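You operate a simulated robot arm through the tools that you are given. There is no shell and no other tool. Be economical: measure what you need, move in short steps, check, and stop when the job is done.

You are at the controls of a simulated two-armed robot. One attempt, no reset.

TASK
Take the rag from the marking bench top and lay it out flat on the press bench top.

It is judged by the outcome, as a careful person would: the job done as asked, and still so three seconds after it is handed in. It fails if anything else is knocked over, pushed out of place, dropped, spilled or broken.

THE ROBOT
Two 7-joint arms with two-finger parallel grippers on one trunk, on a base that drives. Base frame: it is fixed to the floor where the robot stands at the start and does not move with it; the origin is under the middle of the robot, x ahead of it, y to its left, z up. Lengths are in m, angles in degrees, forces in N, time in s.
The left shoulder is at the start at [0.07, 0.133, 1.151], the right one opposite. Places, roughly: press bench top [0.6, -1.6, 0.9]. Payload 1.57 kg a hand.
Tool frame (each hand has its own): the origin (TCP) lies between the finger pads and is the grasp point; the fingertips stand 0.03 m ahead of it; z points along the fingers, y is the line along which they close. Largest opening 0.08 m; finger width 0.017, thickness 0.012; the body of the gripper, 0.04 by 0.082 m, starts 0.08 m behind the TCP.
Orientation is told as [roll, pitch, yaw] about the base's x, y, z axes, in that order, counted from this pose: with the fingers straight down and closing along the base's y, the tool's x points along the base's -x, its y along +y and its z along -z.

THE INTERFACE
- The arms move only by the tool nudge_tool. It takes "left_commands", "right_commands" or both (then of equal length, played together; a hand with none holds still); each is a list of rows, each a list of 7 numbers: the turn, a rotation vector about the tool's x, y, z in degrees, then the shift along the tool's x, y, z in cm, then the finger opening in cm, from 0 to 8. In form: [[wx, wy, wz, tx, ty, tz, fingers], ...]. A call has 1 to 10 rows; each row shifts and turns the commanded pose from where the row before left it, along the tool's axes as they then stand. Rows are played at 5 a second. More than 0.05 m and 8.6 degrees between two rows, or a gripper value outside its range, and nothing of the call is played. Where a pose cannot be reached the arm comes as near as it can. A force on the tool above 40 N (or 10 N above the force at the start of the call, whichever is more), or a blocked arm, ends the call early, and 0.2 s more pass. Each finger travels about 0.153 m/s and halts on what it meets, pressing with about 30 N; the grip force reading is that of the motor and also rises with nothing between the fingers. The clock runs only during rows and for 0.2 s after the last one: add rows that do not move to give the fingers time. The reply holds the time, the measured pose of the TCP, the force on the tool along the base axes, the opening and the grip force, in the units named above and with some noise, with the torque about the TCP (base axes, N m) and any sound that the robot's microphone picked up, and new pictures: "pictures" is both (left out), scene, wrist or none (wrist: the cameras of the hands that moved).
- Cameras (640 x 400 px; columns grow to the right, rows downward): "scene" is now at [0.1141, -0.0333, 1.3554]; the picture's right is [-0.37, -0.93, 0.00], its down [-0.61, 0.24, -0.75] and it looks along [0.70, -0.28, -0.66] (base axes); focal length 263 px, centre (320, 200). "left" rides on the left gripper at [0.072, 0.007, -0.122] in its tool frame; the picture's right is [-0.09, 1.00, 0.00], its down [-0.84, -0.08, -0.54] and it looks along [-0.54, -0.05, 0.84] (tool axes); focal length 238 px, centre (320, 200). "right" rides on the right gripper at [0.072, -0.007, -0.122] in its tool frame; the picture's right is [0.09, 1.00, 0.00], its down [-0.84, 0.08, -0.54] and it looks along [-0.54, 0.05, 0.84] (tool axes); focal length 238 px, centre (320, 200). There is no depth. A picture from a camera that has moved, and an enlarged one, comes with that camera's place and axes in the base frame and with its lens. The place of the scene camera against the robot may be out by one fixed shift of up to 0.018 m in any direction.
- raise_lower(by): slides the trunk up (or, below 0, down) by that many m; the arms and the scene camera ride with it, the base frame stays. It gives what a move gives, with no picture.
- roll_base(legs): drives the robot by 1 to 6 legs, each [ahead, left, turn to the left] in m, m and degrees, along the robot's own axes; the way and the turn of a leg run together, so that a leg with both is an arc; at most 1.5 m and 180 degrees a leg. The arms and the cameras ride along, it lands a little off, and it stops where it bumps. It gives what a move gives, and a new picture of the scene camera.
- aim_head(pan, tilt): turns the head with the scene camera to pan (to the left, within 86 degrees either way) and tilt (down, from -29 to 69), counted from straight ahead of the robot. It gives what a move gives, and a new picture of the scene camera.
- inspect(camera, box): a new picture of the part [left, top, right, bottom] of that camera's present view, enlarged. It takes no simulated time.
- close_job(): hands the job in; it is judged then, once.

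Work in short steps. Places have to be worked out from the pictures, the camera data and where the tool is seen: move nearer, look again, correct. Check each grasp and each placing, and mend what went wrong. You have 120 turns and 260 pictures in all, those below and enlarged ones among them. Open the grippers and draw the arms clear of the work before you hand the job in, unless the task says otherwise; then end with one line.

The tools are called after "Request:" as a command line: name --argument value ..., lists and objects as JSON in quotes. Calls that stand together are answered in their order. nudge_tool: Moves the arms, as the interface text tells. Its arguments: {"type":"object","properties":{"left_commands":{"type":"array","items":{"type":"array","items":{"type":"number"}}},"right_commands":{"type":"array","items":{"type":"array","items":{"type":"number"}}},"pictures":{"type":"string","enum":["both","scene","wrist","none"]}},"required":[]} The other tools are called the same way: raise_lower (by) slides the trunk up or down; roll_base (legs) drives the base; aim_head (pan, tilt) turns the head that bears the scene camera; inspect (camera, box) takes an enlarged picture of a part of a camera's view; close_job () hands the job in.

At the start:

```text
t: 0.0
left_tcp_pos: [0.5177, 0.0309, 1.0341]
left_ee_rot: [0.0, 0.0, 0.1]
left_wrist_force: [0.2, -0.2, 0.1]
left_torque: [0.01, -0.01, -0.01]
left_opening: 0.0801
left_grip_force: 0.0
right_tcp_pos: [0.3688, -0.3041, 1.0908]
right_ee_rot: [0.1, 0.1, 0.0]
right_wrist_force: [-0.4, -0.3, 0.4]
right_torque: [-0.02, 0.0, 0.01]
right_opening: 0.0803
right_grip_force: 0.0
trunk travel left (down, up): [-0.725, 0.215]
robot x, y, heading: [-0.0017, -0.0027, 0.2]
head pan, tilt: [-21.7, 41.3]
```

scene: 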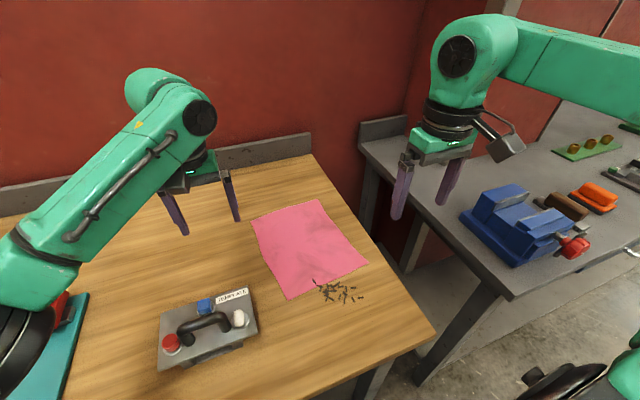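
right: 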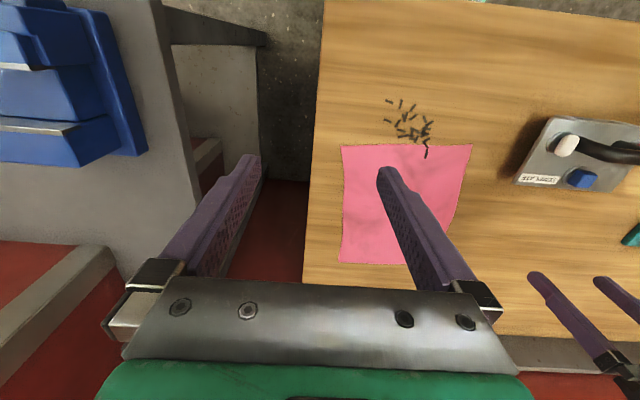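
left: 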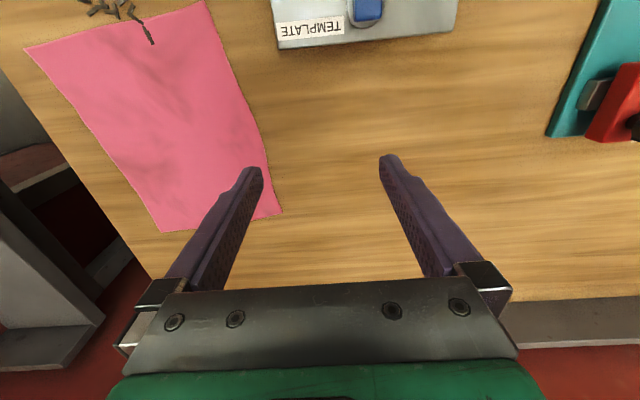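

The rag lies roughly at x 0.42–0.69, y -0.05 to -0.28, with dark shavings by its near edge. First I look closer at it and look around toward the press bench.

Request:
inspect --camera "scene" --box '[220, 180, 400, 320]'

Request:
aim_head --pan -70 --tilt 25

```text
2.86 times, centred on (310, 250) of scene
camera zoom: at [0.1141, -0.0333, 1.3554], right [-0.37, -0.93, 0.0], down [-0.61, 0.24, -0.75], along [0.7, -0.28, -0.66], focal length 752 px, centre (349, 57)
```

zoom: 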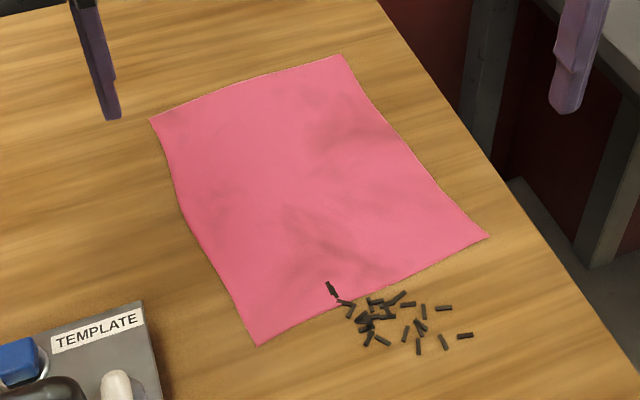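

```text
t: 1.2
left_tcp_pos: [0.5195, 0.0316, 1.0339]
left_ee_rot: [0.0, 0.0, -0.1]
left_wrist_force: [0.3, -0.3, -0.4]
left_torque: [-0.01, 0.03, 0.0]
left_opening: 0.0798
left_grip_force: 0.0
right_tcp_pos: [0.3685, -0.306, 1.0908]
right_ee_rot: [0.0, -0.1, 0.1]
right_wrist_force: [0.2, -0.4, -0.1]
right_torque: [-0.05, 0.02, 0.03]
right_opening: 0.0799
right_grip_force: 0.0
trunk travel left (down, up): [-0.725, 0.215]
robot x, y, heading: [-0.0013, -0.0029, -0.1]
head pan, tilt: [-70.0, 25.0]
camera scene: at [0.0676, -0.0887, 1.3807], right [-0.94, -0.34, 0.0], down [-0.15, 0.4, -0.91], along [0.31, -0.85, -0.42], focal length 263 px, centre (320, 200)
```

scene: 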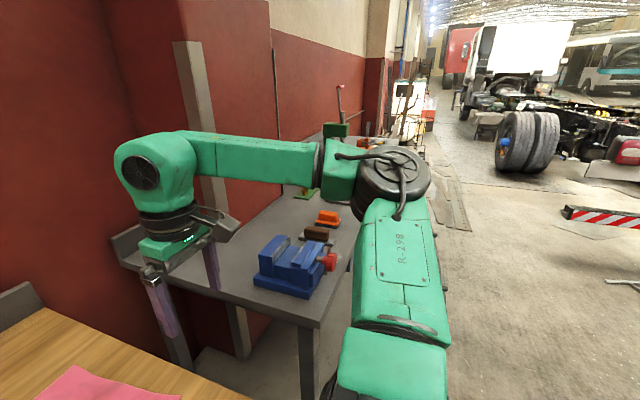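

One shaving sits on the rag's near edge, so I'd lift from the far corners to let it slide off onto this bench. The right arm hides the benches; I enlarge the distance first.

Request:
inspect --camera "scene" --box '[240, 90, 460, 300]'

Request:
roll_base --legs '[[-0.25, 0, 0], [0, -0.6, 0]]'

```text
1.90 times, centred on (350, 195) of scene
camera zoom: at [0.0676, -0.0887, 1.3807], right [-0.94, -0.34, 0.0], down [-0.15, 0.4, -0.91], along [0.31, -0.85, -0.42], focal length 502 px, centre (263, 210)
```

zoom: 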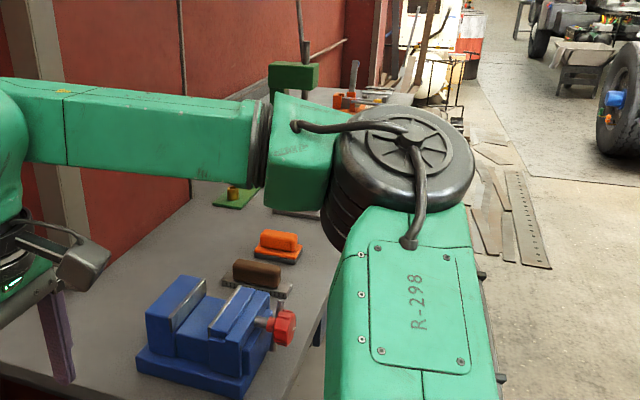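

```text
t: 6.0
left_tcp_pos: [0.2714, -0.5594, 1.0328]
left_ee_rot: [0.1, 0.0, 0.7]
left_wrist_force: [-0.4, -0.1, 1.7]
left_torque: [0.04, -0.01, -0.01]
left_opening: 0.08
left_grip_force: 0.1
right_tcp_pos: [0.1254, -0.8975, 1.0908]
right_ee_rot: [0.0, 0.1, 0.5]
right_wrist_force: [0.5, 0.4, -0.5]
right_torque: [0.01, -0.02, -0.01]
right_opening: 0.0803
right_grip_force: 0.1
trunk travel left (down, up): [-0.725, 0.215]
robot x, y, heading: [-0.2502, -0.6003, 0.5]
head pan, tilt: [-70.0, 25.0]
camera scene: at [-0.1788, -0.6836, 1.3808], right [-0.94, -0.35, 0.0], down [-0.15, 0.4, -0.91], along [0.32, -0.85, -0.42], focal length 263 px, centre (320, 200)
```

scene: 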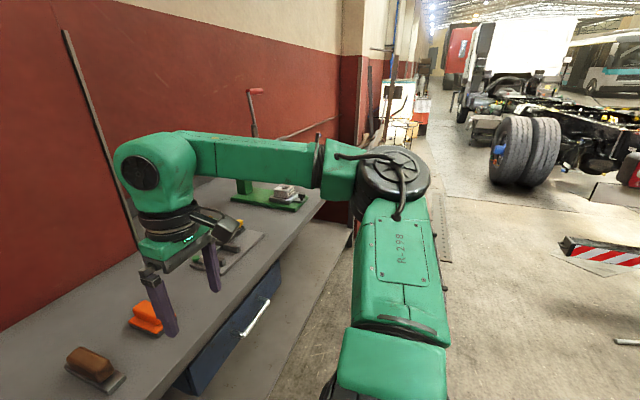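

The bench is long, with a green arbor press further on. I drive on further and look at it head-on.

Request:
roll_base --legs '[[-0.1, -0.8, 0]]'

Request:
aim_head --pan 0 --tilt 30

```text
t: 10.3
left_tcp_pos: [0.1836, -1.3558, 1.033]
left_ee_rot: [0.0, -0.1, 1.2]
left_wrist_force: [0.4, 0.0, -0.1]
left_torque: [-0.01, 0.0, 0.03]
left_opening: 0.0801
left_grip_force: 0.0
right_tcp_pos: [0.0403, -1.6975, 1.0915]
right_ee_rot: [0.0, 0.0, 1.2]
right_wrist_force: [-0.1, 0.3, -1.2]
right_torque: [-0.02, -0.01, -0.02]
right_opening: 0.0801
right_grip_force: 0.0
trunk travel left (down, up): [-0.725, 0.215]
robot x, y, heading: [-0.3334, -1.3989, 1.0]
head pan, tilt: [-70.0, 25.0]
camera scene: at [-0.2642, -1.4859, 1.3808], right [-0.93, -0.36, 0.0], down [-0.15, 0.39, -0.91], along [0.33, -0.85, -0.42], focal length 263 px, centre (320, 200)
```

scene: 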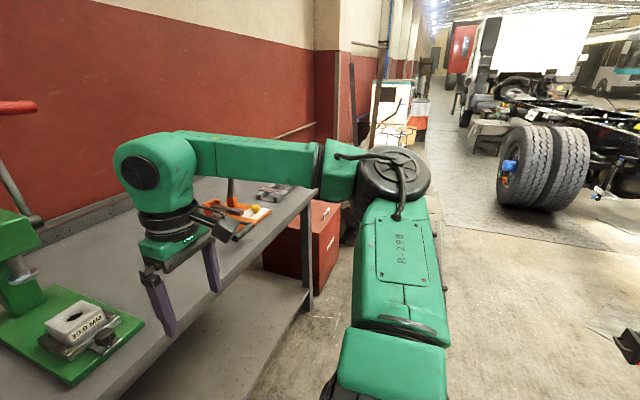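

```text
t: 11.7
left_tcp_pos: [0.1843, -1.3577, 1.0337]
left_ee_rot: [0.1, 0.0, 1.1]
left_wrist_force: [0.2, -0.1, 0.4]
left_torque: [-0.02, 0.0, 0.0]
left_opening: 0.08
left_grip_force: 0.0
right_tcp_pos: [0.0413, -1.6976, 1.0897]
right_ee_rot: [-0.1, 0.1, 1.2]
right_wrist_force: [0.1, 0.4, -0.5]
right_torque: [-0.02, 0.0, -0.02]
right_opening: 0.0804
right_grip_force: 0.0
trunk travel left (down, up): [-0.725, 0.215]
robot x, y, heading: [-0.331, -1.3967, 0.9]
head pan, tilt: [0.0, 30.0]
camera scene: at [-0.207, -1.3987, 1.3728], right [0.02, -1.0, 0.0], down [-0.5, -0.01, -0.87], along [0.87, 0.02, -0.5], focal length 263 px, centre (320, 200)
```

scene: 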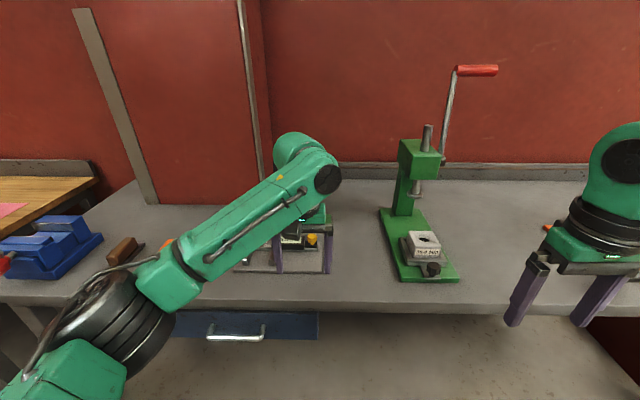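

The bench top looks to be at about z 0.81, x 0.23–0.97, with the press at y ≈ -1.6 to -1.78. I look for free room to the right of it.

Request:
roll_base --legs '[[0, -0.75, 0]]'

```text
t: 15.8
left_tcp_pos: [0.2023, -2.105, 1.0339]
left_ee_rot: [0.0, 0.1, 1.8]
left_wrist_force: [-0.3, 1.1, 0.2]
left_torque: [0.0, -0.04, -0.01]
left_opening: 0.0802
left_grip_force: 0.1
right_tcp_pos: [0.0619, -2.4455, 1.0901]
right_ee_rot: [-0.1, -0.1, 1.7]
right_wrist_force: [-0.2, 1.0, -0.6]
right_torque: [0.03, 0.0, 0.02]
right_opening: 0.0801
right_grip_force: 0.1
trunk travel left (down, up): [-0.725, 0.215]
robot x, y, heading: [-0.3186, -2.1499, 1.4]
head pan, tilt: [0.0, 30.0]
camera scene: at [-0.1889, -2.1494, 1.3728], right [0.03, -1.0, 0.0], down [-0.5, -0.01, -0.87], along [0.87, 0.02, -0.5], focal length 263 px, centre (320, 200)
```

scene: 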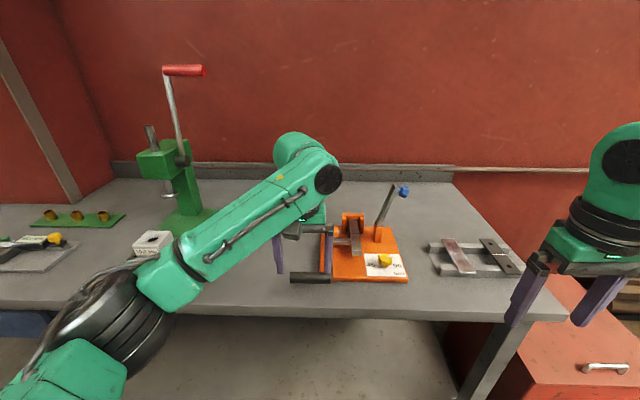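

Free patch appears between the press (y≈-1.78) and the orange fixture (y≈-2.05), but the left arm hides it. I shift left so that gap is visible between the arms.

Request:
roll_base --legs '[[0.1, 0.4, -1.4]]'

Request:
aim_head --pan -15 --tilt 38

```text
t: 18.3
left_tcp_pos: [0.2956, -1.7078, 1.0339]
left_ee_rot: [0.0, 0.1, 0.6]
left_wrist_force: [0.6, 0.9, 0.2]
left_torque: [-0.03, 0.02, -0.01]
left_opening: 0.0801
left_grip_force: 0.1
right_tcp_pos: [0.1468, -2.0455, 1.0905]
right_ee_rot: [0.0, 0.0, 0.5]
right_wrist_force: [0.5, -0.3, 0.2]
right_torque: [0.02, 0.0, -0.01]
right_opening: 0.08
right_grip_force: 0.0
trunk travel left (down, up): [-0.725, 0.215]
robot x, y, heading: [-0.2234, -1.7427, 0.6]
head pan, tilt: [0.0, 30.0]
camera scene: at [-0.0972, -1.7458, 1.3728], right [0.01, -1.0, 0.0], down [-0.5, 0.0, -0.87], along [0.87, 0.01, -0.5], focal length 263 px, centre (320, 200)
```

scene: 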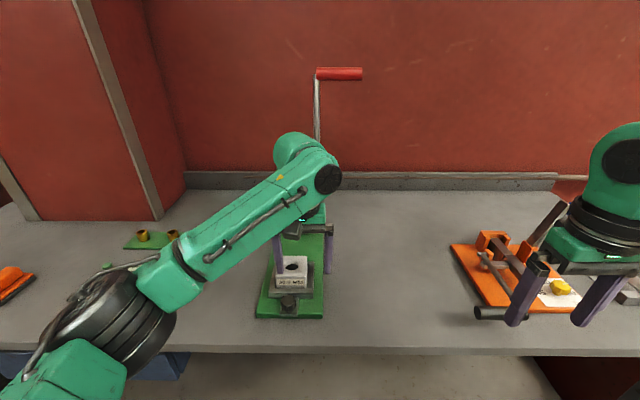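

```text
t: 19.1
left_tcp_pos: [0.296, -1.7072, 1.0339]
left_ee_rot: [0.0, 0.0, 0.6]
left_wrist_force: [-0.2, 0.4, 0.4]
left_torque: [0.0, -0.01, 0.01]
left_opening: 0.0801
left_grip_force: 0.0
right_tcp_pos: [0.1486, -2.0457, 1.0895]
right_ee_rot: [0.0, 0.1, 0.6]
right_wrist_force: [0.4, 0.3, 0.1]
right_torque: [0.03, 0.01, -0.03]
right_opening: 0.0799
right_grip_force: 0.1
trunk travel left (down, up): [-0.725, 0.215]
robot x, y, heading: [-0.2223, -1.7457, 0.8]
head pan, tilt: [-15.0, 38.0]
camera scene: at [-0.1037, -1.7668, 1.3604], right [-0.25, -0.97, 0.0], down [-0.6, 0.15, -0.79], along [0.76, -0.2, -0.62], focal length 263 px, centre (320, 200)
```

scene: 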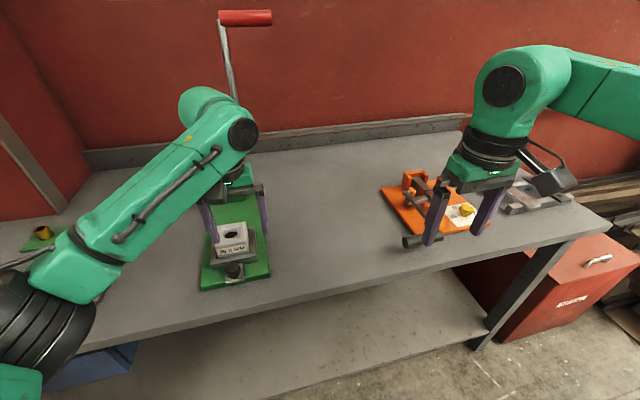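

There is a clear patch, about y -1.76 to -2.11, x 0.25 to 0.95; I'll aim the rag's centre near (0.47, -1.94). I drive back to stand square in front of the rag and look down at the clearance to the bench front.

Request:
roll_base --legs '[[-0.05, 0.8, -0.8], [0, 0.79, 0], [0.27, 0, 0]]'

Request:
aim_head --pan 0 --tilt 69

```text
t: 28.8
left_tcp_pos: [0.5087, -0.1041, 1.0345]
left_ee_rot: [0.0, 0.0, 0.8]
left_wrist_force: [-1.0, -1.0, 0.5]
left_torque: [0.02, 0.0, 0.05]
left_opening: 0.0798
left_grip_force: 0.1
right_tcp_pos: [0.363, -0.4435, 1.0918]
right_ee_rot: [0.0, -0.2, 0.9]
right_wrist_force: [1.2, -0.2, 0.1]
right_torque: [0.01, 0.0, -0.01]
right_opening: 0.0798
right_grip_force: 0.0
trunk travel left (down, up): [-0.725, 0.215]
robot x, y, heading: [-0.0074, -0.1447, 0.7]
head pan, tilt: [-15.0, 38.0]
camera scene: at [0.1099, -0.1646, 1.3606], right [-0.25, -0.97, 0.0], down [-0.6, 0.15, -0.79], along [0.76, -0.19, -0.61], focal length 263 px, centre (320, 200)
```

scene: 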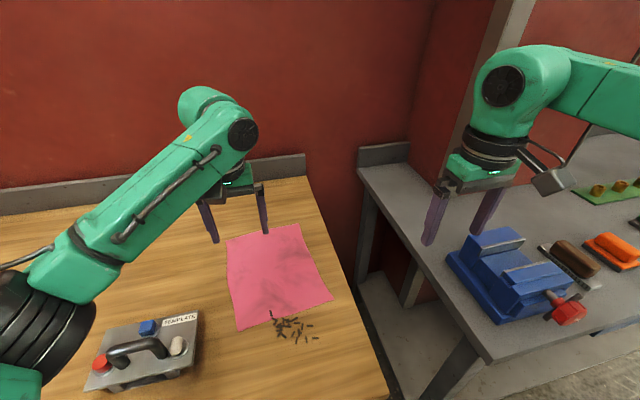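

```text
t: 29.8
left_tcp_pos: [0.5108, -0.1034, 1.0342]
left_ee_rot: [0.0, 0.0, 0.8]
left_wrist_force: [0.6, 0.0, -0.1]
left_torque: [0.01, 0.02, 0.0]
left_opening: 0.0799
left_grip_force: 0.0
right_tcp_pos: [0.3637, -0.443, 1.0895]
right_ee_rot: [0.0, 0.0, 0.7]
right_wrist_force: [0.9, -1.2, 0.2]
right_torque: [0.01, 0.01, 0.02]
right_opening: 0.0802
right_grip_force: 0.1
trunk travel left (down, up): [-0.725, 0.215]
robot x, y, heading: [-0.0072, -0.1447, 0.8]
head pan, tilt: [0.0, 68.8]
camera scene: at [0.0833, -0.1426, 1.3214], right [0.01, -1.0, 0.0], down [-0.93, -0.01, -0.36], along [0.36, 0.0, -0.93], focal length 263 px, centre (320, 200)
```

scene: 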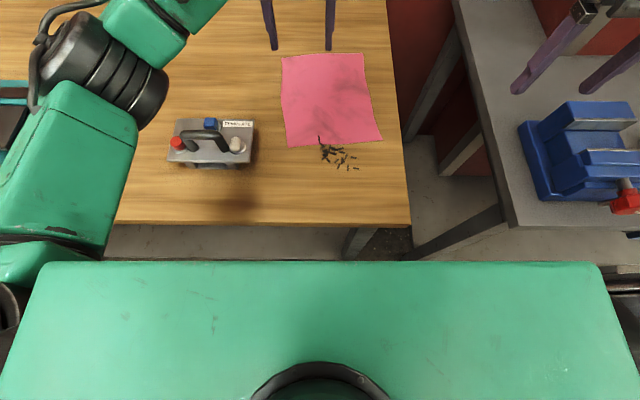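

Base clearance isn't visible, so I stay put and take the near corners, D≈(0.41,-0.07) and C≈(0.43,-0.28), which are easily reached. I bring both hands above them, 11 cm over TCP grasp height, fingers at 3 cm.

Request:
nudge_tool --left_commands '[[0, 0, 0, 1.72, 0.26, 1.68, 3], [0, 0, 0, 1.72, 0.26, 1.68, 3], [0, 0, 0, 1.72, 0.26, 1.68, 3], [0, 0, 0, 1.72, 0.26, 1.68, 3], [0, 0, 0, 1.72, 0.26, 1.68, 3], [0, 0, 0, 0, 0, 0, 3]]' --right_commands '[[0, 0, 0, -1.58, 3.7, 2.8, 3], [0, 0, 0, -1.58, 3.7, 2.8, 3], [0, 0, 0, -1.58, 3.7, 2.8, 3], [0, 0, 0, -1.58, 3.7, 2.8, 3], [0, 0, 0, -1.58, 3.7, 2.8, 3], [0, 0, 0, 0, 0, 0, 3]]'

```text
t: 31.2
left_tcp_pos: [0.424, -0.0929, 0.9483]
left_ee_rot: [0.2, 0.0, 0.8]
left_wrist_force: [-0.3, -0.8, 0.1]
left_torque: [0.02, 0.01, -0.01]
left_opening: 0.0303
left_grip_force: 0.0
right_tcp_pos: [0.4404, -0.2567, 0.9494]
right_ee_rot: [0.1, -0.1, 0.7]
right_wrist_force: [0.2, 0.0, -0.3]
right_torque: [0.03, -0.01, -0.02]
right_opening: 0.0302
right_grip_force: 0.1
trunk travel left (down, up): [-0.725, 0.215]
robot x, y, heading: [-0.0046, -0.145, 1.0]
head pan, tilt: [0.0, 68.8]
camera scene: at [0.0826, -0.1436, 1.3214], right [0.01, -1.0, 0.0], down [-0.93, -0.01, -0.36], along [0.36, 0.01, -0.93], focal length 263 px, centre (320, 200)
camera right: at [0.3684, -0.2641, 1.0711], right [-0.1, 0.99, 0.0], down [0.84, 0.09, 0.54], along [0.54, 0.06, -0.84], focal length 238 px, centre (320, 200)
camera left: at [0.3515, -0.0877, 1.0711], right [0.08, 1.0, 0.0], down [0.84, -0.07, 0.54], along [0.54, -0.04, -0.84], focal length 238 px, centre (320, 200)
```

scene: 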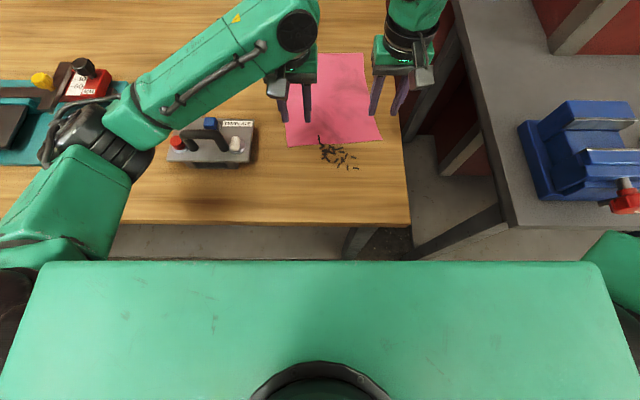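
right: 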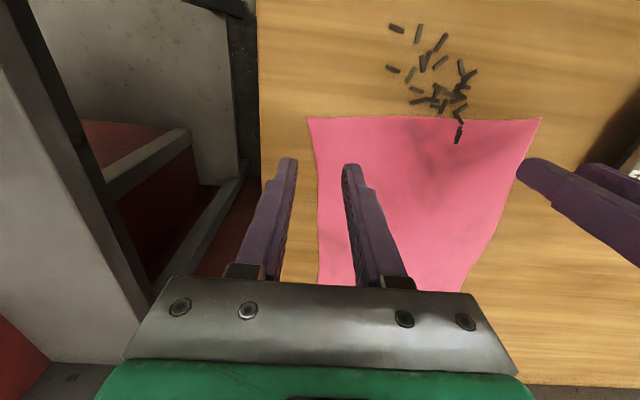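
left: 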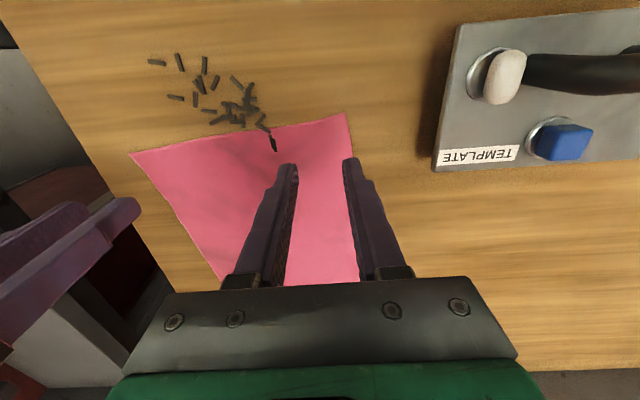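

Wrist views put the corners at about (0.412,-0.066) and (0.432,-0.27), but views disagree somewhat about surface height. I go down 4 cm and look again.

Request:
nudge_tool --left_commands '[[0, 0, 0, -0.2, 0.2, 2, 3], [0, 0, 0, 0, 0, 2, 3], [0, 0, 0, 0, 0, 0, 3]]' --right_commands '[[0, 0, 0, -0.4, 0.6, 2, 3], [0, 0, 0, 0, 0, 2, 3], [0, 0, 0, 0, 0, 0, 3]]' --pictures "wrist"

```text
t: 32.0
left_tcp_pos: [0.4272, -0.0901, 0.9081]
left_ee_rot: [0.0, 0.0, 0.7]
left_wrist_force: [0.3, 0.1, 0.5]
left_torque: [0.03, 0.01, -0.02]
left_opening: 0.0302
left_grip_force: 0.1
right_tcp_pos: [0.4437, -0.2515, 0.9102]
right_ee_rot: [0.0, 0.0, 0.9]
right_wrist_force: [-0.6, -1.1, -0.5]
right_torque: [-0.05, -0.01, 0.01]
right_opening: 0.0298
right_grip_force: 0.0
trunk travel left (down, up): [-0.725, 0.215]
robot x, y, heading: [-0.0084, -0.1409, 0.7]
head pan, tilt: [0.0, 68.8]
camera right: at [0.372, -0.2576, 1.0317], right [-0.11, 0.99, 0.0], down [0.84, 0.09, 0.54], along [0.54, 0.06, -0.84], focal length 238 px, centre (320, 200)
camera left: at [0.3551, -0.0852, 1.0305], right [0.08, 1.0, 0.0], down [0.84, -0.07, 0.54], along [0.54, -0.04, -0.84], focal length 238 px, centre (320, 200)
```

right: 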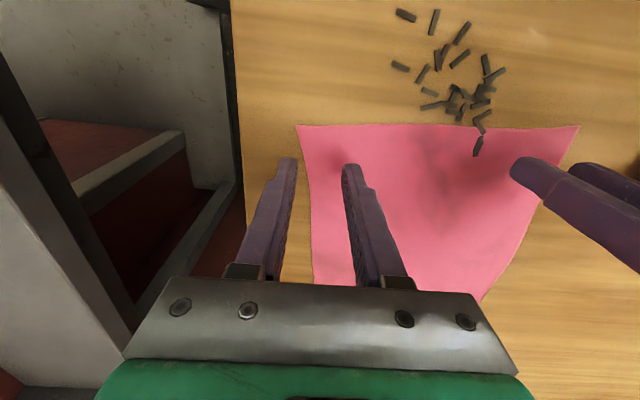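
left: 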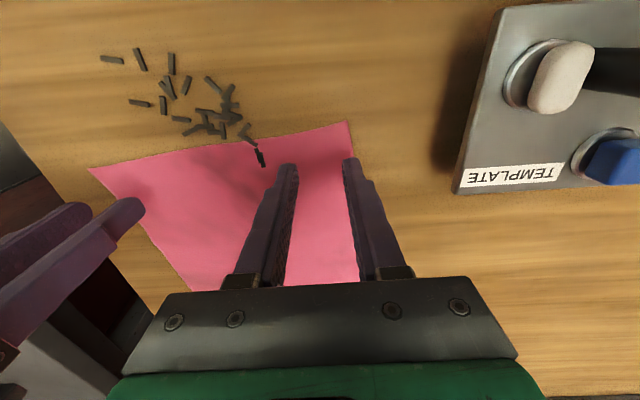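

From the change in apparent rag width between the two heights, the surface is nearer z≈0.86, so fingertips are already close. I centre better on the cloth (left −0.7/−0.5 cm, right −0.9/+0.85 cm) and creep down, watching force.

Request:
nudge_tool --left_commands '[[0, 0, 0, 0.7, -0.5, 0, 3], [0, 0, 0, 0, 0, 0.4, 3], [0, 0, 0, 0, 0, 0.4, 3], [0, 0, 0, 0, 0, 0, 3]]' --right_commands '[[0, 0, 0, 0.9, 0.85, 0, 3], [0, 0, 0, 0, 0, 0.4, 3], [0, 0, 0, 0, 0, 0.4, 3], [0, 0, 0, 0, 0, 0, 3]]' --pictures "wrist"

```text
t: 33.0
left_tcp_pos: [0.4203, -0.0945, 0.9009]
left_ee_rot: [0.1, -0.1, 0.8]
left_wrist_force: [0.2, 0.1, -0.8]
left_torque: [-0.03, 0.03, 0.0]
left_opening: 0.03
left_grip_force: 0.1
right_tcp_pos: [0.4356, -0.243, 0.9026]
right_ee_rot: [0.1, -0.1, 0.8]
right_wrist_force: [0.3, -0.4, 0.4]
right_torque: [0.01, -0.01, -0.02]
right_opening: 0.0299
right_grip_force: 0.1
trunk travel left (down, up): [-0.725, 0.215]
robot x, y, heading: [-0.0097, -0.1383, 0.9]
head pan, tilt: [0.0, 68.8]
camera right: at [0.3626, -0.2509, 1.0245], right [-0.11, 0.99, 0.0], down [0.83, 0.09, 0.54], along [0.54, 0.06, -0.84], focal length 238 px, centre (320, 200)
camera left: at [0.3472, -0.09, 1.0241], right [0.08, 1.0, 0.0], down [0.84, -0.07, 0.54], along [0.54, -0.04, -0.84], focal length 238 px, centre (320, 200)
```

right: 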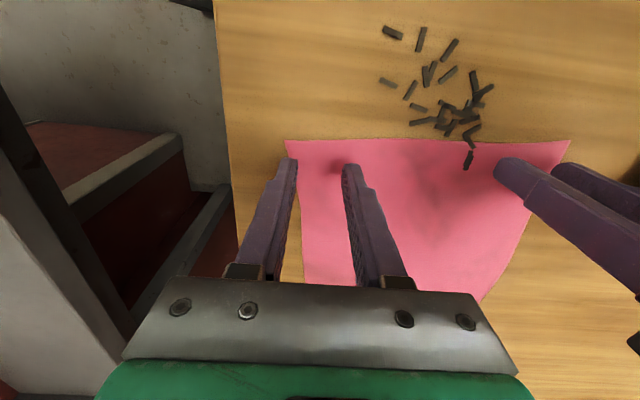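
left: 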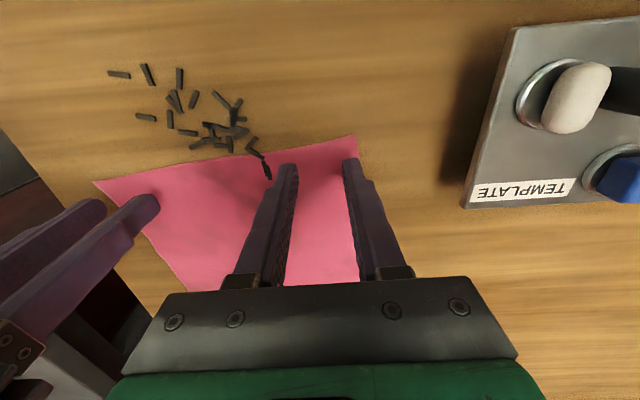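

Still no contact. I narrow to 2.4 cm, shift slightly inward (keeping the left finger clear of the shaving on the cloth) and creep down until contact.

Request:
nudge_tool --left_commands '[[0, 0, 0, 0, -0.3, 0, 2.4], [0, 0, 0, 0, 0, 0.4, 2.4], [0, 0, 0, 0, 0, 0.4, 2.4], [0, 0, 0, 0, 0, 0.4, 2.4], [0, 0, 0, 0, 0, 0, 2.4]]' --right_commands '[[0, 0, 0, 0, 0.6, 0, 2.4], [0, 0, 0, 0, 0, 0.4, 2.4], [0, 0, 0, 0, 0, 0.4, 2.4], [0, 0, 0, 0, 0, 0.4, 2.4], [0, 0, 0, 0, 0, 0, 2.4]]' --pictures "wrist"

```text
t: 34.2
left_tcp_pos: [0.4183, -0.0972, 0.8908]
left_ee_rot: [-0.1, -0.3, 0.8]
left_wrist_force: [3.4, 1.0, 16.4]
left_torque: [0.07, -0.06, -0.02]
left_opening: 0.024
left_grip_force: 0.1
right_tcp_pos: [0.4269, -0.2448, 0.8956]
right_ee_rot: [0.1, -0.2, 0.8]
right_wrist_force: [-0.1, -0.4, -0.3]
right_torque: [0.01, -0.02, -0.02]
right_opening: 0.0237
right_grip_force: 0.1
right hand out of reach, approached as far as the arm can: row 1, 3
trunk travel left (down, up): [-0.725, 0.215]
robot x, y, heading: [-0.0088, -0.14, 0.9]
head pan, tilt: [0.0, 68.8]
camera right: at [0.3561, -0.2516, 1.0167], right [-0.11, 0.99, 0.0], down [0.83, 0.09, 0.54], along [0.54, 0.06, -0.84], focal length 238 px, centre (320, 200)
camera left: at [0.3459, -0.0931, 1.0141], right [0.08, 1.0, 0.0], down [0.84, -0.07, 0.55], along [0.54, -0.04, -0.84], focal length 238 px, centre (320, 200)
```

right: 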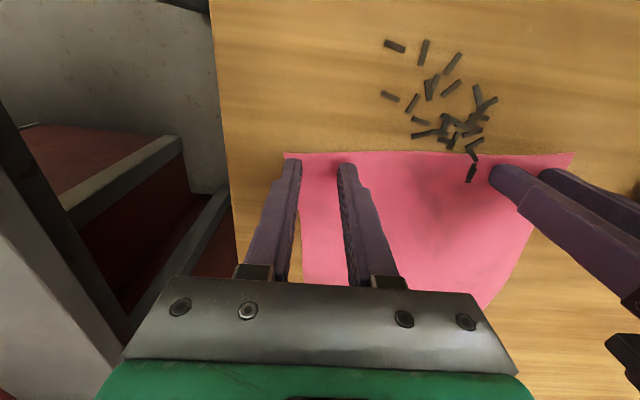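
left: 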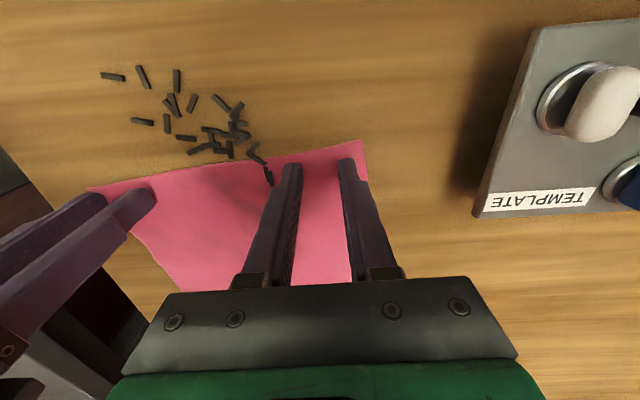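

Left finger contact tells the surface is at z≈0.861. The right arm is near a limit so close in, so I lift both, back the base 10 cm and reach forward again.

Request:
nudge_tool --left_commands '[[0, 0, 0, 0, 0, -3, 2.4], [0, 0, 0, 0, 0, -3, 2.4]]' --right_commands '[[0, 0, 0, 0, 0, -3, 2.4], [0, 0, 0, 0, 0, -3, 2.4]]' --pictures "none"

Request:
roll_base --legs '[[-0.1, 0, -0.8]]'

```text
t: 34.8
left_tcp_pos: [0.4176, -0.0975, 0.9489]
left_ee_rot: [-0.1, 0.2, 0.8]
left_wrist_force: [-0.7, 0.3, 0.2]
left_torque: [0.02, 0.0, -0.02]
left_opening: 0.0241
left_grip_force: 0.0
right_tcp_pos: [0.4305, -0.2414, 0.9561]
right_ee_rot: [-0.1, 0.0, 0.8]
right_wrist_force: [-0.3, 0.0, -0.3]
right_torque: [0.0, -0.01, 0.0]
right_opening: 0.0241
right_grip_force: 0.1
trunk travel left (down, up): [-0.725, 0.215]
robot x, y, heading: [-0.0101, -0.1406, 0.9]
head pan, tilt: [0.0, 68.8]
```

```text
t: 35.9
left_tcp_pos: [0.3204, -0.1031, 0.9482]
left_ee_rot: [0.0, 0.1, 0.1]
left_wrist_force: [-0.4, 0.5, 0.9]
left_torque: [-0.01, -0.02, 0.0]
left_opening: 0.0239
left_grip_force: 0.0
right_tcp_pos: [0.3318, -0.2491, 0.9559]
right_ee_rot: [0.0, 0.1, 0.1]
right_wrist_force: [0.1, 1.3, -0.3]
right_torque: [0.02, -0.04, 0.0]
right_opening: 0.0239
right_grip_force: 0.0
trunk travel left (down, up): [-0.725, 0.215]
robot x, y, heading: [-0.1078, -0.1429, 0.1]
head pan, tilt: [0.0, 68.8]
camera scene: at [-0.0145, -0.1446, 1.3212], right [0.0, -1.0, 0.0], down [-0.93, 0.0, -0.36], along [0.36, 0.0, -0.93], focal length 263 px, centre (320, 200)
```

scene: 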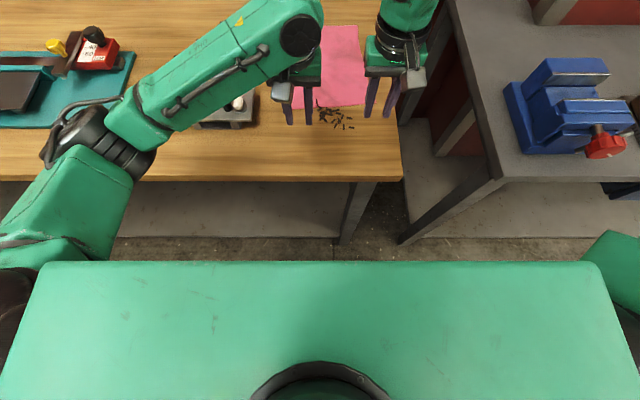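

Now I reach forward to grasp points left (0.416,-0.095), right (0.432,-0.240) and stop with fingertips about 1 cm above the cloth.

Request:
nudge_tool --left_commands '[[0, 0, 0, -3.2, 0.27, 0.5, 2.4], [0, 0, 0, -3.2, 0.27, 1.5, 2.4], [0, 0, 0, -3.2, 0.27, 2.6, 2.4], [0, 0, 0, 0, 0, 0, 2.4]]' --right_commands '[[0, 0, 0, -3.33, 0.3, 1, 2.4], [0, 0, 0, -3.33, 0.3, 2, 2.4], [0, 0, 0, -3.33, 0.3, 2.4, 2.4], [0, 0, 0, 0, 0, 0, 2.4]]' --pictures "wrist"

```text
t: 36.9
left_tcp_pos: [0.4158, -0.0961, 0.901]
left_ee_rot: [0.0, -0.1, 0.1]
left_wrist_force: [0.2, -0.8, -0.3]
left_torque: [0.0, -0.05, 0.05]
left_opening: 0.024
left_grip_force: 0.0
right_tcp_pos: [0.381, -0.2854, 0.9238]
right_ee_rot: [0.0, 0.0, 0.0]
right_wrist_force: [0.2, 0.9, 0.4]
right_torque: [0.01, 0.0, -0.01]
right_opening: 0.0241
right_grip_force: 0.1
right hand out of reach, approached as far as the arm can: row 1, 2, 3
trunk travel left (down, up): [-0.725, 0.215]
robot x, y, heading: [-0.1062, -0.14, -0.1]
head pan, tilt: [0.0, 68.8]
camera right: at [0.3105, -0.2912, 1.0449], right [-0.09, 1.0, 0.0], down [0.84, 0.08, 0.54], along [0.54, 0.05, -0.84], focal length 238 px, centre (320, 200)
camera left: at [0.3432, -0.0909, 1.025], right [0.09, 1.0, 0.0], down [0.84, -0.08, 0.54], along [0.54, -0.05, -0.84], focal length 238 px, centre (320, 200)
```

right: 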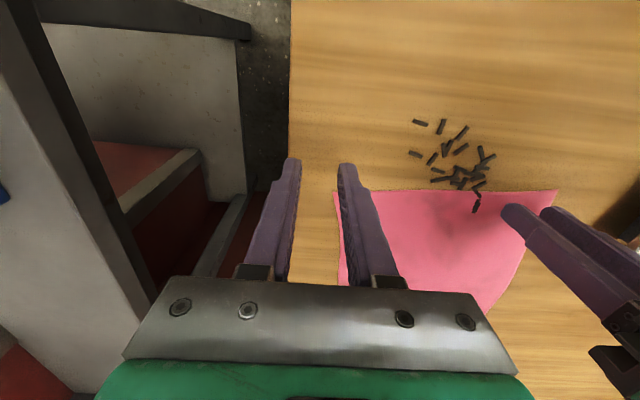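
left: 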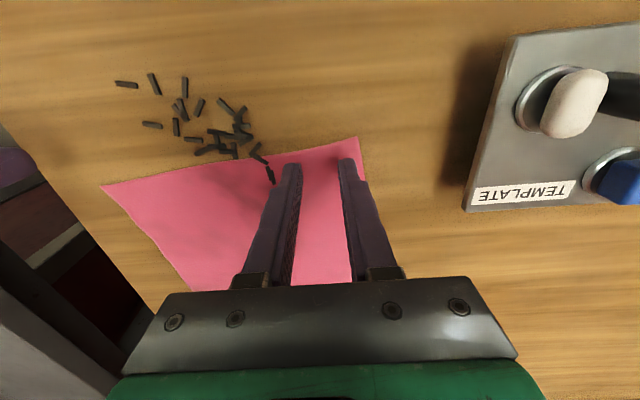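

The right arm stalls going inboard, likely a wrist-turn limit. I try turning the right tool counter-clockwise 24° in place and see where it ends up.

Request:
nudge_tool --right_commands '[[0, 0, 0, 0, 0, -1, 2.4], [0, 0, -8, 0, 0, 0, 2.4], [0, 0, -8, 0, 0, 0, 2.4], [0, 0, -8, 0, 0, 0, 2.4], [0, 0, 0, 0, 0, 0, 2.4]]' --pictures "wrist"

```text
t: 38.1
left_tcp_pos: [0.4151, -0.096, 0.9029]
left_ee_rot: [-0.1, 0.1, 0.1]
left_wrist_force: [0.4, -0.3, 0.2]
left_torque: [0.03, 0.01, 0.01]
left_opening: 0.0243
left_grip_force: 0.0
right_tcp_pos: [0.382, -0.2844, 0.9334]
right_ee_rot: [0.0, 0.0, 24.2]
right_wrist_force: [-0.9, -0.3, 0.0]
right_torque: [0.0, -0.01, 0.03]
right_opening: 0.0243
right_grip_force: 0.1
trunk travel left (down, up): [-0.725, 0.215]
robot x, y, heading: [-0.1046, -0.1459, 0.1]
head pan, tilt: [0.0, 68.8]
camera right: at [0.3188, -0.3201, 1.0549], right [-0.49, 0.87, 0.0], down [0.73, 0.41, 0.54], along [0.47, 0.27, -0.84], focal length 238 px, centre (320, 200)
```

right: 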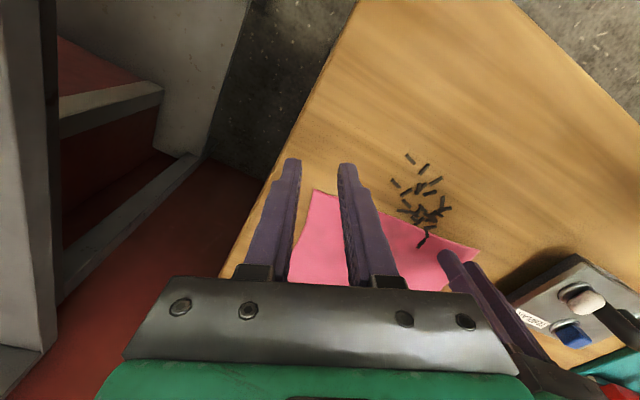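

The turn works and it's clipped to the real pose. Now I move it toward (0.432,-0.240).

Request:
nudge_tool --right_commands '[[0, 0, 0, -2.1, 0.65, 0.3, 2.4], [0, 0, 0, -2.1, 0.65, 0.3, 2.4], [0, 0, 0, -2.1, 0.65, 0.3, 2.4], [0, 0, 0, 0, 0, 0, 2.4]]' --pictures "wrist"

```text
t: 39.1
left_tcp_pos: [0.4158, -0.0965, 0.9026]
left_ee_rot: [0.0, 0.0, 0.1]
left_wrist_force: [-0.4, -0.2, 0.5]
left_torque: [-0.02, 0.0, 0.02]
left_opening: 0.0238
left_grip_force: 0.0
right_tcp_pos: [0.3856, -0.2829, 0.9345]
right_ee_rot: [0.0, -0.1, 24.0]
right_wrist_force: [0.4, 0.0, 0.5]
right_torque: [-0.01, 0.03, 0.02]
right_opening: 0.024
right_grip_force: 0.0
right hand out of reach, approached as far as the arm can: row 1, 2, 3
trunk travel left (down, up): [-0.725, 0.215]
robot x, y, heading: [-0.1089, -0.1394, 0.2]
head pan, tilt: [0.0, 68.8]
camera right: at [0.3215, -0.3176, 1.0556], right [-0.49, 0.87, 0.0], down [0.73, 0.41, 0.54], along [0.47, 0.27, -0.84], focal length 238 px, centre (320, 200)
```

right: 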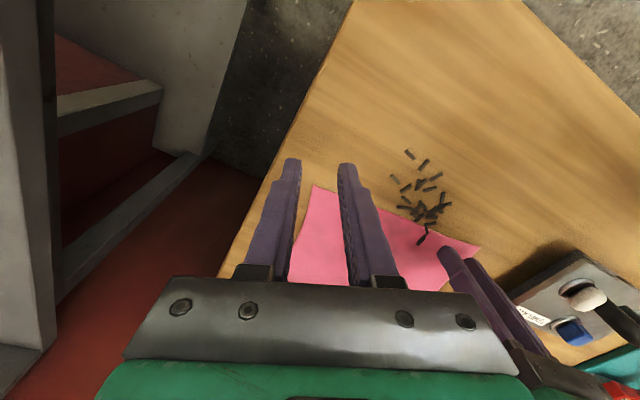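

It isn't yaw; the right elbow is swung out to a limit. I raise both hands, undo the turn and shift the base forward 10 cm and left 8 cm so the right target is further to its own side.

Request:
nudge_tool --left_commands '[[0, 0, 0, 0, 0, -4, 2.4], [0, 0, 0, 0, 0, -4, 2.4], [0, 0, 0, 0, 0, -4, 2.4]]' --right_commands '[[0, 0, 8, 0, 0, -3, 2.4], [0, 0, 8, 0, 0, -3, 2.4], [0, 0, 8, 0, 0, -3, 2.4]]' --pictures "none"

Request:
roll_base --legs '[[0.1, 0.08, 0]]'

```text
t: 39.9
left_tcp_pos: [0.4153, -0.0967, 1.0215]
left_ee_rot: [-0.1, 0.0, 0.1]
left_wrist_force: [0.9, 1.2, -0.1]
left_torque: [0.0, 0.01, 0.02]
left_opening: 0.0239
left_grip_force: 0.1
right_tcp_pos: [0.3817, -0.2817, 1.0251]
right_ee_rot: [-0.1, 0.0, -0.1]
right_wrist_force: [-0.5, 0.2, -0.4]
right_torque: [-0.01, -0.01, -0.04]
right_opening: 0.0239
right_grip_force: 0.1
trunk travel left (down, up): [-0.725, 0.215]
robot x, y, heading: [-0.1084, -0.1402, 0.2]
head pan, tilt: [0.0, 68.8]
```

```text
t: 41.2
left_tcp_pos: [0.5127, -0.0176, 1.0219]
left_ee_rot: [0.2, 0.0, 0.1]
left_wrist_force: [-0.1, 0.7, -0.1]
left_torque: [0.02, 0.03, 0.0]
left_opening: 0.0239
left_grip_force: 0.1
right_tcp_pos: [0.4799, -0.2026, 1.025]
right_ee_rot: [0.0, -0.1, 0.0]
right_wrist_force: [0.2, -0.2, -0.7]
right_torque: [0.02, -0.02, -0.02]
right_opening: 0.0242
right_grip_force: 0.2
trunk travel left (down, up): [-0.725, 0.215]
robot x, y, heading: [-0.0076, -0.0628, 0.2]
head pan, tilt: [0.0, 68.8]
camera scene: at [0.0821, -0.0646, 1.3214], right [0.0, -1.0, 0.0], down [-0.93, 0.0, -0.36], along [0.36, 0.0, -0.93], focal length 263 px, centre (320, 200)
```

scene: 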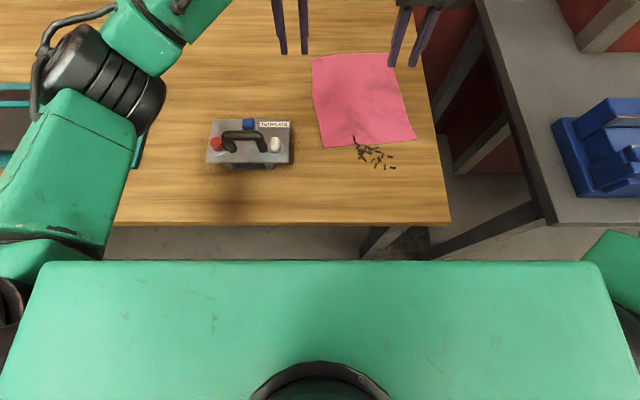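

Both targets now look comfortable. I move hands to just above the grasp points (left 0.416,-0.095; right 0.432,-0.240).

Request:
nudge_tool --left_commands '[[0, 0, 0, 2.4, -2.5, 2, 2.4], [0, 0, 0, 2.4, -2.5, 2.5, 2.4], [0, 0, 0, 2.4, -1.7, 2.5, 2.4], [0, 0, 0, 2.5, -1, 2.5, 2.4], [0, 0, 0, 0, 0, 2.5, 2.4], [0, 0, 0, 0, 0, 0, 2.4]]' --right_commands '[[0, 0, 0, 1.2, -1, 2.4, 2.4], [0, 0, 0, 1.2, -1, 2.5, 2.4], [0, 0, 0, 1.2, -1, 2.5, 2.4], [0, 0, 0, 1.2, -0.7, 2.5, 2.4], [0, 0, 0, 0, 0, 2.5, 2.4], [0, 0, 0, 0, 0, 0, 2.4]]' --pictures "wrist"

```text
t: 42.6
left_tcp_pos: [0.4164, -0.0935, 0.9011]
left_ee_rot: [0.0, 0.1, 0.2]
left_wrist_force: [0.5, 0.3, 0.0]
left_torque: [-0.03, 0.0, -0.02]
left_opening: 0.0237
left_grip_force: 0.0
right_tcp_pos: [0.4326, -0.2389, 0.8997]
right_ee_rot: [0.0, 0.1, 0.0]
right_wrist_force: [-0.1, 0.4, 0.3]
right_torque: [0.01, 0.01, 0.0]
right_opening: 0.0239
right_grip_force: 0.0
trunk travel left (down, up): [-0.725, 0.215]
robot x, y, heading: [-0.008, -0.0603, -0.0]
head pan, tilt: [0.0, 68.8]
camera right: at [0.3609, -0.2461, 1.0214], right [-0.09, 1.0, 0.0], down [0.84, 0.08, 0.54], along [0.54, 0.05, -0.84], focal length 238 px, centre (320, 200)
camera left: at [0.3427, -0.0876, 1.0245], right [0.09, 1.0, 0.0], down [0.84, -0.08, 0.54], along [0.54, -0.05, -0.84], focal length 238 px, centre (320, 200)
```

right: 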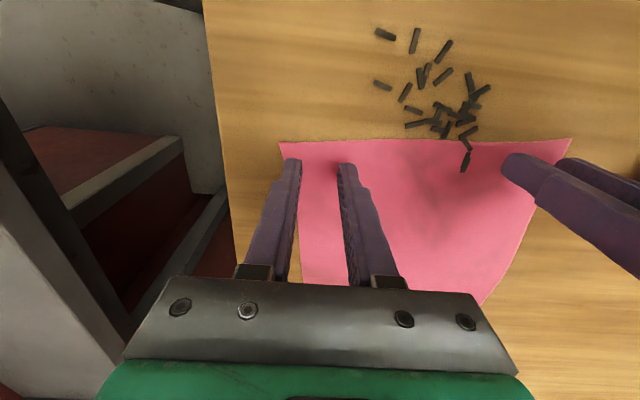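
left: 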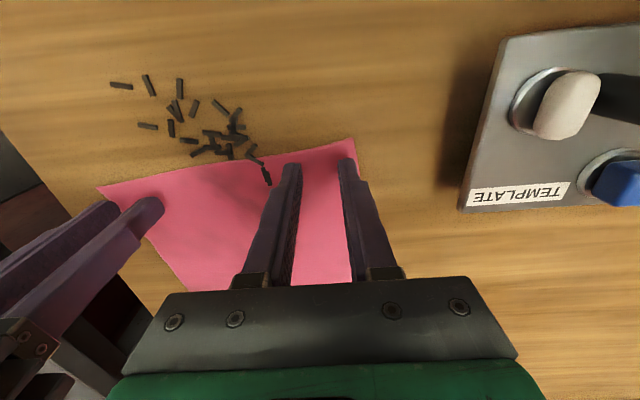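

Both are aligned above the cloth. Fine shift, then down to light contact — no closing yet.

Request:
nudge_tool --left_commands '[[0, 0, 0, -0.3, -0.3, 0.3, 2.4], [0, 0, 0, 0, 0, 0.5, 2.4], [0, 0, 0, 0, 0, 0.35, 2.4], [0, 0, 0, 0, 0, 0, 2.4]]' --right_commands '[[0, 0, 0, -0.2, 0.5, 0.3, 2.4], [0, 0, 0, 0, 0, 0.5, 2.4], [0, 0, 0, 0, 0, 0.25, 2.4], [0, 0, 0, 0, 0, 0, 2.4]]' --pictures "wrist"

```text
t: 43.6
left_tcp_pos: [0.4187, -0.0961, 0.892]
left_ee_rot: [0.0, -0.2, 0.1]
left_wrist_force: [1.7, -0.5, 8.0]
left_torque: [0.05, -0.04, -0.03]
left_opening: 0.024
left_grip_force: 0.0
right_tcp_pos: [0.4346, -0.233, 0.8917]
right_ee_rot: [0.0, -0.3, -0.1]
right_wrist_force: [3.2, -1.9, 16.0]
right_torque: [-0.15, -0.06, 0.0]
right_opening: 0.024
right_grip_force: 0.4
trunk travel left (down, up): [-0.725, 0.215]
robot x, y, heading: [-0.0094, -0.0628, -0.1]
head pan, tilt: [0.0, 68.8]
camera right: at [0.3622, -0.2391, 1.0126], right [-0.09, 1.0, 0.0], down [0.83, 0.08, 0.55], along [0.54, 0.05, -0.84], focal length 238 px, centre (320, 200)
camera left: at [0.3458, -0.0905, 1.0143], right [0.09, 1.0, 0.0], down [0.84, -0.08, 0.54], along [0.54, -0.05, -0.84], focal length 238 px, centre (320, 200)
```

right: 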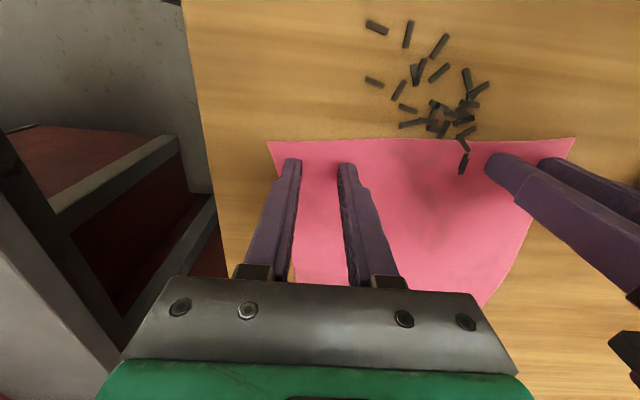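
left: 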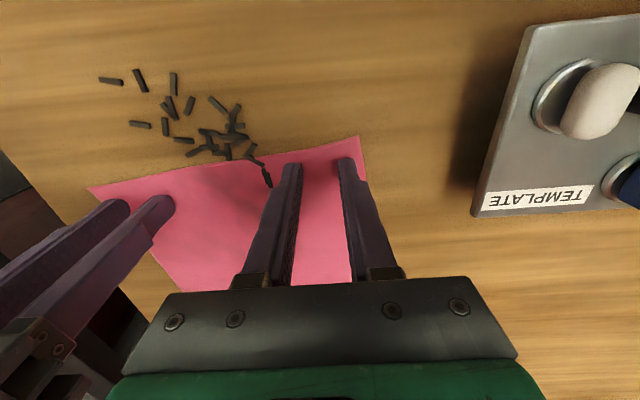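

Both tips are in light contact on the cloth (8 N and 16 N). I close both hands.

Request:
nudge_tool --left_commands '[[0, 0, 0, 0, 0, 0, 1.5], [0, 0, 0, 0, 0, 0, 0.8], [0, 0, 0, 0, 0, 0, 0], [0, 0, 0, 0, 0, 0, 0], [0, 0, 0, 0, 0, 0, 0]]' --right_commands '[[0, 0, 0, 0, 0, 0, 1.5], [0, 0, 0, 0, 0, 0, 0.8], [0, 0, 0, 0, 0, 0, 0], [0, 0, 0, 0, 0, 0, 0], [0, 0, 0, 0, 0, 0, 0]]' --pictures "wrist"

```text
t: 44.8
left_tcp_pos: [0.4174, -0.0958, 0.8916]
left_ee_rot: [0.0, -0.2, 0.1]
left_wrist_force: [0.4, 0.0, 10.5]
left_torque: [0.01, -0.01, 0.02]
left_opening: 0.0
left_grip_force: 21.3
right_tcp_pos: [0.433, -0.2322, 0.8923]
right_ee_rot: [-0.1, -0.2, -0.1]
right_wrist_force: [1.8, -1.3, 18.4]
right_torque: [-0.06, 0.0, -0.01]
right_opening: 0.0001
right_grip_force: 21.3
trunk travel left (down, up): [-0.725, 0.215]
robot x, y, heading: [-0.0102, -0.0639, 0.2]
head pan, tilt: [0.0, 68.8]
camera right: at [0.3607, -0.2385, 1.0126], right [-0.09, 1.0, 0.0], down [0.83, 0.08, 0.55], along [0.54, 0.05, -0.84], focal length 238 px, centre (320, 200)
camera left: at [0.3445, -0.0897, 1.0142], right [0.09, 1.0, 0.0], down [0.84, -0.08, 0.54], along [0.54, -0.05, -0.84], focal length 238 px, centre (320, 200)
```

right: 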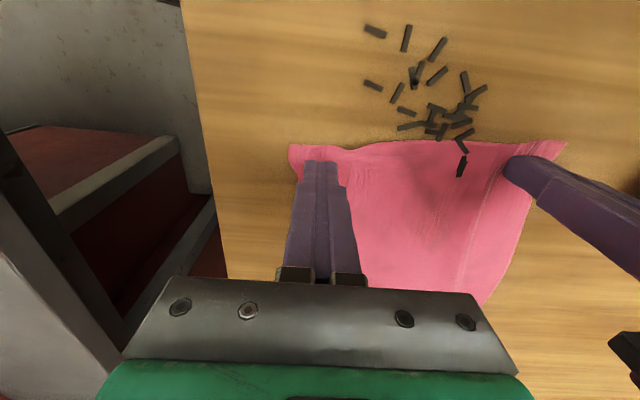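
left: 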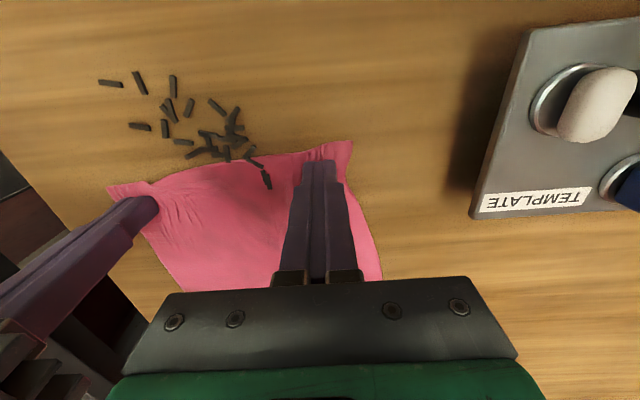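

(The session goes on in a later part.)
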